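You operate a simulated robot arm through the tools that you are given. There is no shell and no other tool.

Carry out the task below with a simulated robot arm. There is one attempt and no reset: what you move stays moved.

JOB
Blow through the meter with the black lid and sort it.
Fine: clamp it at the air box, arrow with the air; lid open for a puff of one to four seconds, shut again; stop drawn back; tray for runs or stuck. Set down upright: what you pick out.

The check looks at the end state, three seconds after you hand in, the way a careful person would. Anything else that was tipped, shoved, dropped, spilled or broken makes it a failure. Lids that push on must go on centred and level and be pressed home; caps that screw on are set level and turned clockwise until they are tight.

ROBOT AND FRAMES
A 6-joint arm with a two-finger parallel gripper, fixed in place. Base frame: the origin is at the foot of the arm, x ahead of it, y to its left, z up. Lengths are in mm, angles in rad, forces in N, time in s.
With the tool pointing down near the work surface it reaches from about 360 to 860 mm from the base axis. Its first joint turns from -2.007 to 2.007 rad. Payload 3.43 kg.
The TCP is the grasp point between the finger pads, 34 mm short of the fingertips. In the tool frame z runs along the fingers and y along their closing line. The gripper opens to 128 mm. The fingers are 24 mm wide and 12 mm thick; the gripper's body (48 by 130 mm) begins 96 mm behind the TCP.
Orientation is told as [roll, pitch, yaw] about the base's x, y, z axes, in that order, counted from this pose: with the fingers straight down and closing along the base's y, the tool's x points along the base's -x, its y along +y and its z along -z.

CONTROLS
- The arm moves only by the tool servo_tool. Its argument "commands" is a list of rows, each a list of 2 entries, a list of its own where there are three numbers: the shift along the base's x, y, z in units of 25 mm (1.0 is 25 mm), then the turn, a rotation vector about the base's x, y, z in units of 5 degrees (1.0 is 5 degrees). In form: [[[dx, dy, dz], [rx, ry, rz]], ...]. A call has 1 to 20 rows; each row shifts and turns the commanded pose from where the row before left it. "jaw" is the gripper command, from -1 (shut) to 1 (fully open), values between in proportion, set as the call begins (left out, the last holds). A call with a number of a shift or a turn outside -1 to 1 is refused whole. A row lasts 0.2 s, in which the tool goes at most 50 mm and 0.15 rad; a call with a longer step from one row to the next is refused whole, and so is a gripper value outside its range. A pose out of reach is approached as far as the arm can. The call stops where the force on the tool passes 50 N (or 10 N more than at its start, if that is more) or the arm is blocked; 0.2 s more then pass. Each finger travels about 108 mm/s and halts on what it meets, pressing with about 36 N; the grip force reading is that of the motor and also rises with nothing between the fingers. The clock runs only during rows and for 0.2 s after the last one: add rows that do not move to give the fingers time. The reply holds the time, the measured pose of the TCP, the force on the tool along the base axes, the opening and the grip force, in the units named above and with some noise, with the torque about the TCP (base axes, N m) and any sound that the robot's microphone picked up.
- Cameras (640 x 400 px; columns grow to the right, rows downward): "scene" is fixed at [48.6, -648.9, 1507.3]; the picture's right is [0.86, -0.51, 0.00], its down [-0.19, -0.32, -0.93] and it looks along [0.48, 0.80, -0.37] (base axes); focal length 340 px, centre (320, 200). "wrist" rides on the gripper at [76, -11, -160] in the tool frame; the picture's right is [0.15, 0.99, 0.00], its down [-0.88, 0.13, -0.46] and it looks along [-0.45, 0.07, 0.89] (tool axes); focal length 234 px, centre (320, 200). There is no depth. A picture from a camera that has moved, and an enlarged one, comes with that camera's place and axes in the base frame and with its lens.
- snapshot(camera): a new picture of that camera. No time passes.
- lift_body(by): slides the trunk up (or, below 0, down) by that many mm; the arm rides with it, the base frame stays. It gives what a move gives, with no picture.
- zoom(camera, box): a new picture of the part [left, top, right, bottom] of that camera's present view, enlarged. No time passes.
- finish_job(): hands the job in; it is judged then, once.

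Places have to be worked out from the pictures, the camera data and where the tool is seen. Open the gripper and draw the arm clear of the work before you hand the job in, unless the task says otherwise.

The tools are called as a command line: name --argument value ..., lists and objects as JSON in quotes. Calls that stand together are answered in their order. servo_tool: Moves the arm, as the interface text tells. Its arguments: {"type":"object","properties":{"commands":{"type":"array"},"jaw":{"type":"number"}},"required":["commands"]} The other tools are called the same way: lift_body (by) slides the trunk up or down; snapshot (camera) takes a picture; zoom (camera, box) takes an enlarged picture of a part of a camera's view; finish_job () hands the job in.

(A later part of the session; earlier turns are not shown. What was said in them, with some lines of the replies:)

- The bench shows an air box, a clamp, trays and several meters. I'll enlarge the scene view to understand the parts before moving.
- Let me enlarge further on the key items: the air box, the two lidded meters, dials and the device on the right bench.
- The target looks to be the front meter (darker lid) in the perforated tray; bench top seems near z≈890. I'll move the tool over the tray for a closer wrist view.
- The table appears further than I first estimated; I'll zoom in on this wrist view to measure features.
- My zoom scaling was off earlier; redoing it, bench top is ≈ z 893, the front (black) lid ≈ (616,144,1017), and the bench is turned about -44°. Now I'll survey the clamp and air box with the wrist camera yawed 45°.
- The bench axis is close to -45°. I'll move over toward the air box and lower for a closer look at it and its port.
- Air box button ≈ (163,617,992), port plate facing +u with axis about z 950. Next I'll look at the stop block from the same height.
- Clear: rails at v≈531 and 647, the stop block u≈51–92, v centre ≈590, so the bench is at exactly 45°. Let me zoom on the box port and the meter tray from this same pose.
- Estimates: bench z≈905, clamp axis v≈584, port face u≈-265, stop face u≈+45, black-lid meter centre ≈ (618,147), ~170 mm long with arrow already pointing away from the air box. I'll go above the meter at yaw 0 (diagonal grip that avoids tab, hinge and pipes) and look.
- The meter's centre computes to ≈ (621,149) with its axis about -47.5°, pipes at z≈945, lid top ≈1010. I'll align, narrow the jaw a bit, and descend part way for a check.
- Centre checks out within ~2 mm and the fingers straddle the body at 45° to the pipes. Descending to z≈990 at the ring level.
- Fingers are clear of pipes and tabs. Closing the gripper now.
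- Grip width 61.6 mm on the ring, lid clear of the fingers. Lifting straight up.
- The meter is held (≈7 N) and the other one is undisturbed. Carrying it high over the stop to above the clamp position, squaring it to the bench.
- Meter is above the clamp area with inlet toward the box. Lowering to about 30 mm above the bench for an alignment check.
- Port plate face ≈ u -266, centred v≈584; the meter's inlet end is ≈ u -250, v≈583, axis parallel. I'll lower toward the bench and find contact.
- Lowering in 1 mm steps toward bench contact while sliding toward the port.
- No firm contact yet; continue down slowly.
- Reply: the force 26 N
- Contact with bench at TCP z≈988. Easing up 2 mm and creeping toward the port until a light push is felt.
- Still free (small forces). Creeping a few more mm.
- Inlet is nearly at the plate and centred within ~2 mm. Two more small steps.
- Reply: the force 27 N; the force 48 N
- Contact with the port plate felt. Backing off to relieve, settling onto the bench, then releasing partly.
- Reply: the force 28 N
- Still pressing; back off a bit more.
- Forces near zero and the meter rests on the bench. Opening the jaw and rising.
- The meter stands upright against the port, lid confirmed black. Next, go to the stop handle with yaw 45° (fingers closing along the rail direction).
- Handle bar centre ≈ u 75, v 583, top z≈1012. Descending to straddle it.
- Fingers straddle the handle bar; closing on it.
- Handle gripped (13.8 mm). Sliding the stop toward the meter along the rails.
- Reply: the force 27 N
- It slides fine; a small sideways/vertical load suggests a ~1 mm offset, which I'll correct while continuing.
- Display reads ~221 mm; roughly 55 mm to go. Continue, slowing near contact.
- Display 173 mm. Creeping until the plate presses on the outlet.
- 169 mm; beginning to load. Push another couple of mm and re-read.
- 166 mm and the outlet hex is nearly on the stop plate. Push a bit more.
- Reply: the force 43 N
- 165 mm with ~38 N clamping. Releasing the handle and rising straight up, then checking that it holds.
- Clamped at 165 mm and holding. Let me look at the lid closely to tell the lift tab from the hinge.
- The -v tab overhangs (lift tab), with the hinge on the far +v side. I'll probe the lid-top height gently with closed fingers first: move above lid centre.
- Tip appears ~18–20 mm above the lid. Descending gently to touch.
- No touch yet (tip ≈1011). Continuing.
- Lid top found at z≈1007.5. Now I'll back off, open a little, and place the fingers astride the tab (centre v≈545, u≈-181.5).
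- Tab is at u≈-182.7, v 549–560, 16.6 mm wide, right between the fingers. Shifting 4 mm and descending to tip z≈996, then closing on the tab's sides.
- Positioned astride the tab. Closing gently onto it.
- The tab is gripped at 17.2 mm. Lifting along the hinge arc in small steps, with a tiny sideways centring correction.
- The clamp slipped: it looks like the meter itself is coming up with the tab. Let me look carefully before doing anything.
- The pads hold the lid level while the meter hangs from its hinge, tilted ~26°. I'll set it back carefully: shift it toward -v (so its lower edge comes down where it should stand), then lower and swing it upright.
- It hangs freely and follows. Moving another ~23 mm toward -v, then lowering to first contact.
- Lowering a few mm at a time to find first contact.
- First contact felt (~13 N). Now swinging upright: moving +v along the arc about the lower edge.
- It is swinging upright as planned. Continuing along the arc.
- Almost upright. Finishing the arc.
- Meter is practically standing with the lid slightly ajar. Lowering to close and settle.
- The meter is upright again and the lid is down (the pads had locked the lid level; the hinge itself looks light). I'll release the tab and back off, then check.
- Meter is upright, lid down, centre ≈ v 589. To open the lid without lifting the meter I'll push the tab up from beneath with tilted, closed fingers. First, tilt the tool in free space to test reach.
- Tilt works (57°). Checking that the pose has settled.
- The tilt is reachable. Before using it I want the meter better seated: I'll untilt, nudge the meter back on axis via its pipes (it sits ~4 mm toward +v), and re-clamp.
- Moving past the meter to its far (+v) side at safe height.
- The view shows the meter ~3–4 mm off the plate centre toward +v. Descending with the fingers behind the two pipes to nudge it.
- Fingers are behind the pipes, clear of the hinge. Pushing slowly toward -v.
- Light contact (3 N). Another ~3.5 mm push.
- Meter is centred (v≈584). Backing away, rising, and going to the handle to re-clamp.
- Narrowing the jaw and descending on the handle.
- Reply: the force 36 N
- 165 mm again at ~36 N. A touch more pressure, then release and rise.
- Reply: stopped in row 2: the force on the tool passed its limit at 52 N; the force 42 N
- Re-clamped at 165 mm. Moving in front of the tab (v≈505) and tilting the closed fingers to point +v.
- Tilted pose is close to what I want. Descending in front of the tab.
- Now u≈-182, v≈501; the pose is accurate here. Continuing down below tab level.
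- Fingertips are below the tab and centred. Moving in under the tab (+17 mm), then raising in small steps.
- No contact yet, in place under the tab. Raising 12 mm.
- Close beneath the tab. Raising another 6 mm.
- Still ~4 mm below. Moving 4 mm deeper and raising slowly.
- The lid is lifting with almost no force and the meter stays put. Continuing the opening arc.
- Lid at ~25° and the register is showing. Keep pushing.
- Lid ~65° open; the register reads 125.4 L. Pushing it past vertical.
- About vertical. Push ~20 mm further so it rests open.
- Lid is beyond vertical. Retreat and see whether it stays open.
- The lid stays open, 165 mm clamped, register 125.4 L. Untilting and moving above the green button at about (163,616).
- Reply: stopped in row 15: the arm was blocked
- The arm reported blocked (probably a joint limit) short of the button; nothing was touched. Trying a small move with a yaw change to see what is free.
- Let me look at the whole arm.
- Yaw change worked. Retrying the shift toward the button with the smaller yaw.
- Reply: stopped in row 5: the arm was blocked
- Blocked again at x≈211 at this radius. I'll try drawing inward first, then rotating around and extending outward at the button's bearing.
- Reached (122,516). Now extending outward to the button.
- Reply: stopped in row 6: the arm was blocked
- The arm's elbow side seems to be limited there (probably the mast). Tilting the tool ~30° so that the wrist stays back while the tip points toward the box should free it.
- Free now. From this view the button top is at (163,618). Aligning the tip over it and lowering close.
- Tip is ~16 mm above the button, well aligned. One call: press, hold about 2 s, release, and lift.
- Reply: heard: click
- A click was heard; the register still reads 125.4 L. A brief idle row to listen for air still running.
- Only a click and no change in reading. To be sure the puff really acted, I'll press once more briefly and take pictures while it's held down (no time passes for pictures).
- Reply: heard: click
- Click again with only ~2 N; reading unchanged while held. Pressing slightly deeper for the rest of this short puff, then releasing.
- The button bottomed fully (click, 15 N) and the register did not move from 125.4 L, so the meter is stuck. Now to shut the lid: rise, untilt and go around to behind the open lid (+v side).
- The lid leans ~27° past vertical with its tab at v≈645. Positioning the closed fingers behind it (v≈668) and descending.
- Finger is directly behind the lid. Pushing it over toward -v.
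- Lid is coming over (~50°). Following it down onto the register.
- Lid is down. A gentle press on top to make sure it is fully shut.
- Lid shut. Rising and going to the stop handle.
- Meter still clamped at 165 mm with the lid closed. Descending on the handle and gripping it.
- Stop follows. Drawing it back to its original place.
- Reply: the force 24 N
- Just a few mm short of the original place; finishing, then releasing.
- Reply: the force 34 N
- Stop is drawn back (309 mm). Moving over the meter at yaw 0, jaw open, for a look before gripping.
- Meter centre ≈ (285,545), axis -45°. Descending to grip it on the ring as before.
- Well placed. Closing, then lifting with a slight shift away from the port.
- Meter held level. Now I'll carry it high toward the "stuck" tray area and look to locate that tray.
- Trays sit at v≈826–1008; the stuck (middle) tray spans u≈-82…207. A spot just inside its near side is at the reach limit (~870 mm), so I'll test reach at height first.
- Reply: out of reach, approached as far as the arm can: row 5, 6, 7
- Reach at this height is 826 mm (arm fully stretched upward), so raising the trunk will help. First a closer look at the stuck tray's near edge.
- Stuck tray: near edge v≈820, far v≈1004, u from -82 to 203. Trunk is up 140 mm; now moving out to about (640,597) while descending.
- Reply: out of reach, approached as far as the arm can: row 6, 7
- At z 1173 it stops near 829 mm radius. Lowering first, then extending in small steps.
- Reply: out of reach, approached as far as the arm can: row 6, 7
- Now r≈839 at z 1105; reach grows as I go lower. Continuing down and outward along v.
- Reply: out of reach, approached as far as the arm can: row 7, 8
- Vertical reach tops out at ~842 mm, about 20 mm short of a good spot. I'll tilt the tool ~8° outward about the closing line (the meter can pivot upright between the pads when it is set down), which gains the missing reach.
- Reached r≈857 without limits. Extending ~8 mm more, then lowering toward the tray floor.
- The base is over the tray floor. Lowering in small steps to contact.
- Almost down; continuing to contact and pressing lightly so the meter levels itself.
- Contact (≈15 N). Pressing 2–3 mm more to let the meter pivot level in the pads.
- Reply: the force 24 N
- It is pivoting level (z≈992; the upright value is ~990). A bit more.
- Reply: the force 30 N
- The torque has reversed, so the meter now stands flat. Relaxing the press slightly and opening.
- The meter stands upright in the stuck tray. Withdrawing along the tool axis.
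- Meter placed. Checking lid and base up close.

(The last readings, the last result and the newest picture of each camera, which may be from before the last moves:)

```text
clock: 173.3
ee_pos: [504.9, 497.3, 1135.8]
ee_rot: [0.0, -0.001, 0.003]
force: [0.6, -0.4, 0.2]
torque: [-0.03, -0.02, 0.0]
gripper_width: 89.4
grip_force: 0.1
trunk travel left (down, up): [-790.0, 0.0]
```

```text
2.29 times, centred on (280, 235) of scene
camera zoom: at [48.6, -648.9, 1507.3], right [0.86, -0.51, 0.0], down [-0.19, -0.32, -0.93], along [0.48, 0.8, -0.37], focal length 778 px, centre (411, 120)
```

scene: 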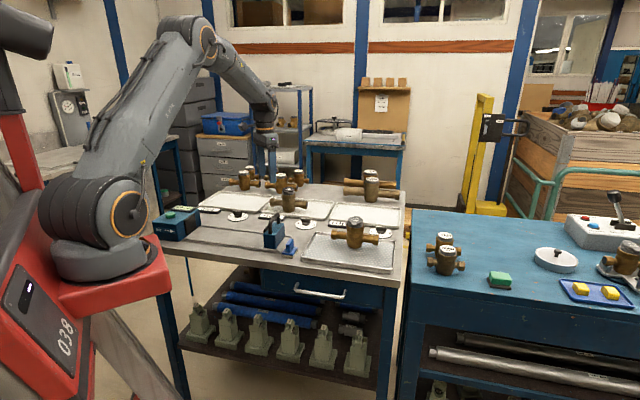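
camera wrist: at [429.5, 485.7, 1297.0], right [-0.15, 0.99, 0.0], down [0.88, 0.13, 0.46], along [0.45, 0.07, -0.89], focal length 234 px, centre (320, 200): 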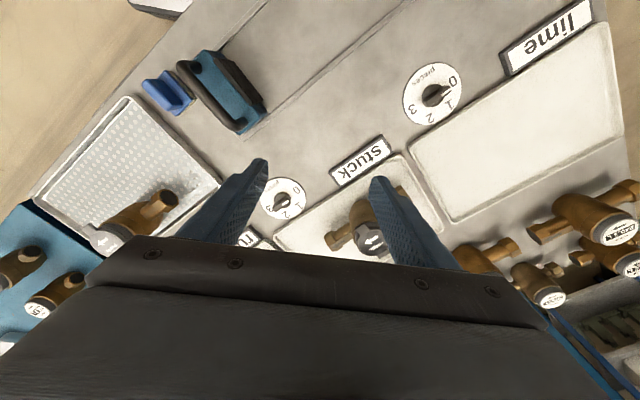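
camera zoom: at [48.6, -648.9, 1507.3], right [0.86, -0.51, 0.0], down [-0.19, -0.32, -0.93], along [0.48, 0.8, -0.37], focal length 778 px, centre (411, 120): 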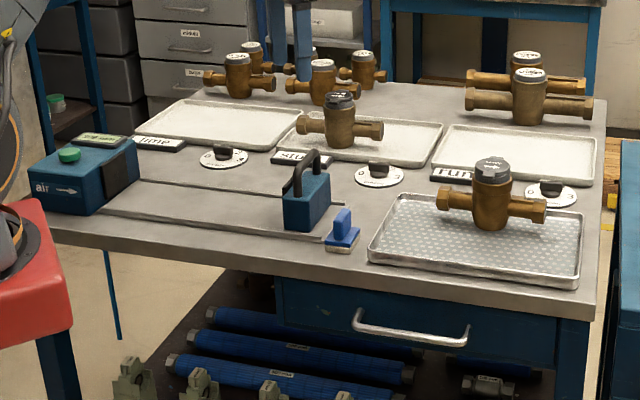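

I want to verify the lid is fully shut; zooming tighter.

zoom --camera "scene" --box '[278, 184, 300, 198]'

zoom --camera "scene" --box '[344, 212, 368, 227]'

```text
16.00 times, centred on (289, 191) of scene
camera zoom: at [48.6, -648.9, 1507.3], right [0.86, -0.51, 0.0], down [-0.19, -0.32, -0.93], along [0.48, 0.8, -0.37], focal length 5448 px, centre (816, 344)
```

zoom: 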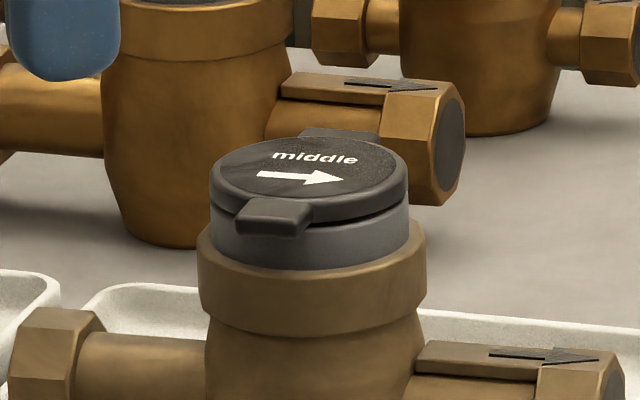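

```text
16.00 times, centred on (356, 220) of scene
camera zoom: at [48.6, -648.9, 1507.3], right [0.86, -0.51, 0.0], down [-0.19, -0.32, -0.93], along [0.48, 0.8, -0.37], focal length 5448 px, centre (-256, -112)
```

zoom: 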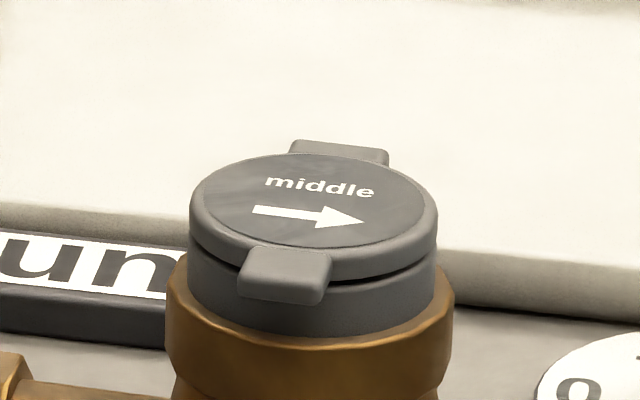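

The seam matches the untouched grey-lidded meter, so the lid is shut. Everything else stands as before; drawing the arm well clear.

servo_tool --commands '[[[0, 0, 0.8], [0, 0, 0]], [[0, -0.5, 0.8], [0, 0, 0]], [[-0.1, -0.9, 0.6], [0, 0, 0]], [[-0.1, -0.95, 0.5], [0, 0, 0]], [[-0.1, -0.95, 0.5], [0, 0, 0]], [[-0.1, -0.95, 0.5], [0, 0, 0]], [[-0.1, -0.95, 0.5], [0, 0, 0]], [[-0.1, -0.95, 0.5], [0, 0, 0]], [[-0.1, -0.95, 0.5], [0, 0, 0]], [[-0.1, -0.95, 0], [0, 0, 0]], [[-0.1, -0.95, 0], [0, 0, 0]], [[-0.1, -0.95, 0], [0, 0, 0]], [[-0.1, -0.95, 0], [0, 0, 0]], [[-0.1, -0.95, 0], [0, 0, 0]], [[-0.1, -0.95, 0], [0, 0, 0]], [[-0.1, -0.95, 0], [0, 0, 0]], [[0, 0, 0], [0, 0, 0]]]' --jaw 1

snapshot --camera "scene"

zoom --camera "scene" --box '[140, 170, 420, 280]'

```text
clock: 176.9
ee_pos: [469.1, 151.4, 1265.0]
ee_rot: [-0.001, 0.0, 0.001]
force: [-0.4, 0.8, 0.1]
torque: [-0.02, 0.0, 0.0]
gripper_width: 128.0
grip_force: 0.1
trunk travel left (down, up): [-790.0, 0.0]
```

```text
taken
```

scene: 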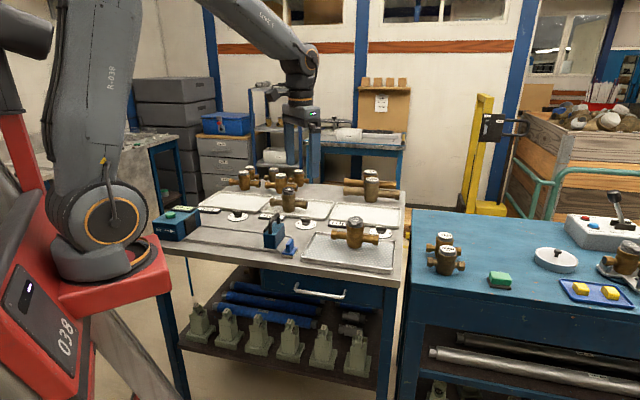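

```text
2.29 times, centred on (280, 225) of scene
camera zoom: at [48.6, -648.9, 1507.3], right [0.86, -0.51, 0.0], down [-0.19, -0.32, -0.93], along [0.48, 0.8, -0.37], focal length 778 px, centre (411, 143)
```

zoom: 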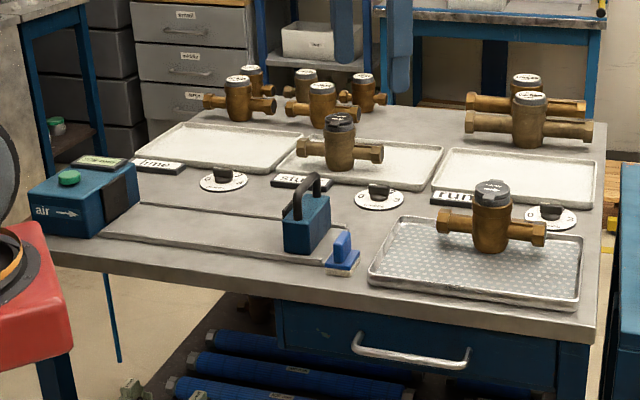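

The meter stands upright in the "stuck" tray with its lid shut. The stop is drawn back, nothing else has moved, and the arm is clear with the gripper open. Handing in.

finish_job

```text
The job is handed in.
```

I blew through the black-lidded meter and judged it stuck. It now stands upright in the "stuck" tray with its lid shut. I've handed the job in, but I haven't seen the result of the check.

- **Clamping:** the meter was against the air box with its arrow pointing the same way as the air. The display read 165 mm while it was clamped.
- **Puffs:** I gave two with the lid open, about 2 s and about 1.5 s. The second was only to check that the button was really working.
- **Reading:** the counter stayed at 125.4 L through both. I heard only a click and no hiss, so I took the meter as sealed and stuck. Nothing else confirmed that air went through.
- **Afterwards:** I shut the lid and drew the stop back to 309 mm (it started at 310 mm).

**Slip on the first try:** when I tried to open the lid by gripping its tab, the meter lifted with it and tilted about 25–30° in the clamp. I set it back upright, re-centred it and clamped it again before the puffs. I saw no damage.

I left the "pieces" dials alone because the job didn't mention them. In the last pictures everything else looked as it did at the start. The trunk is still raised 140 mm, which I needed to reach the tray.
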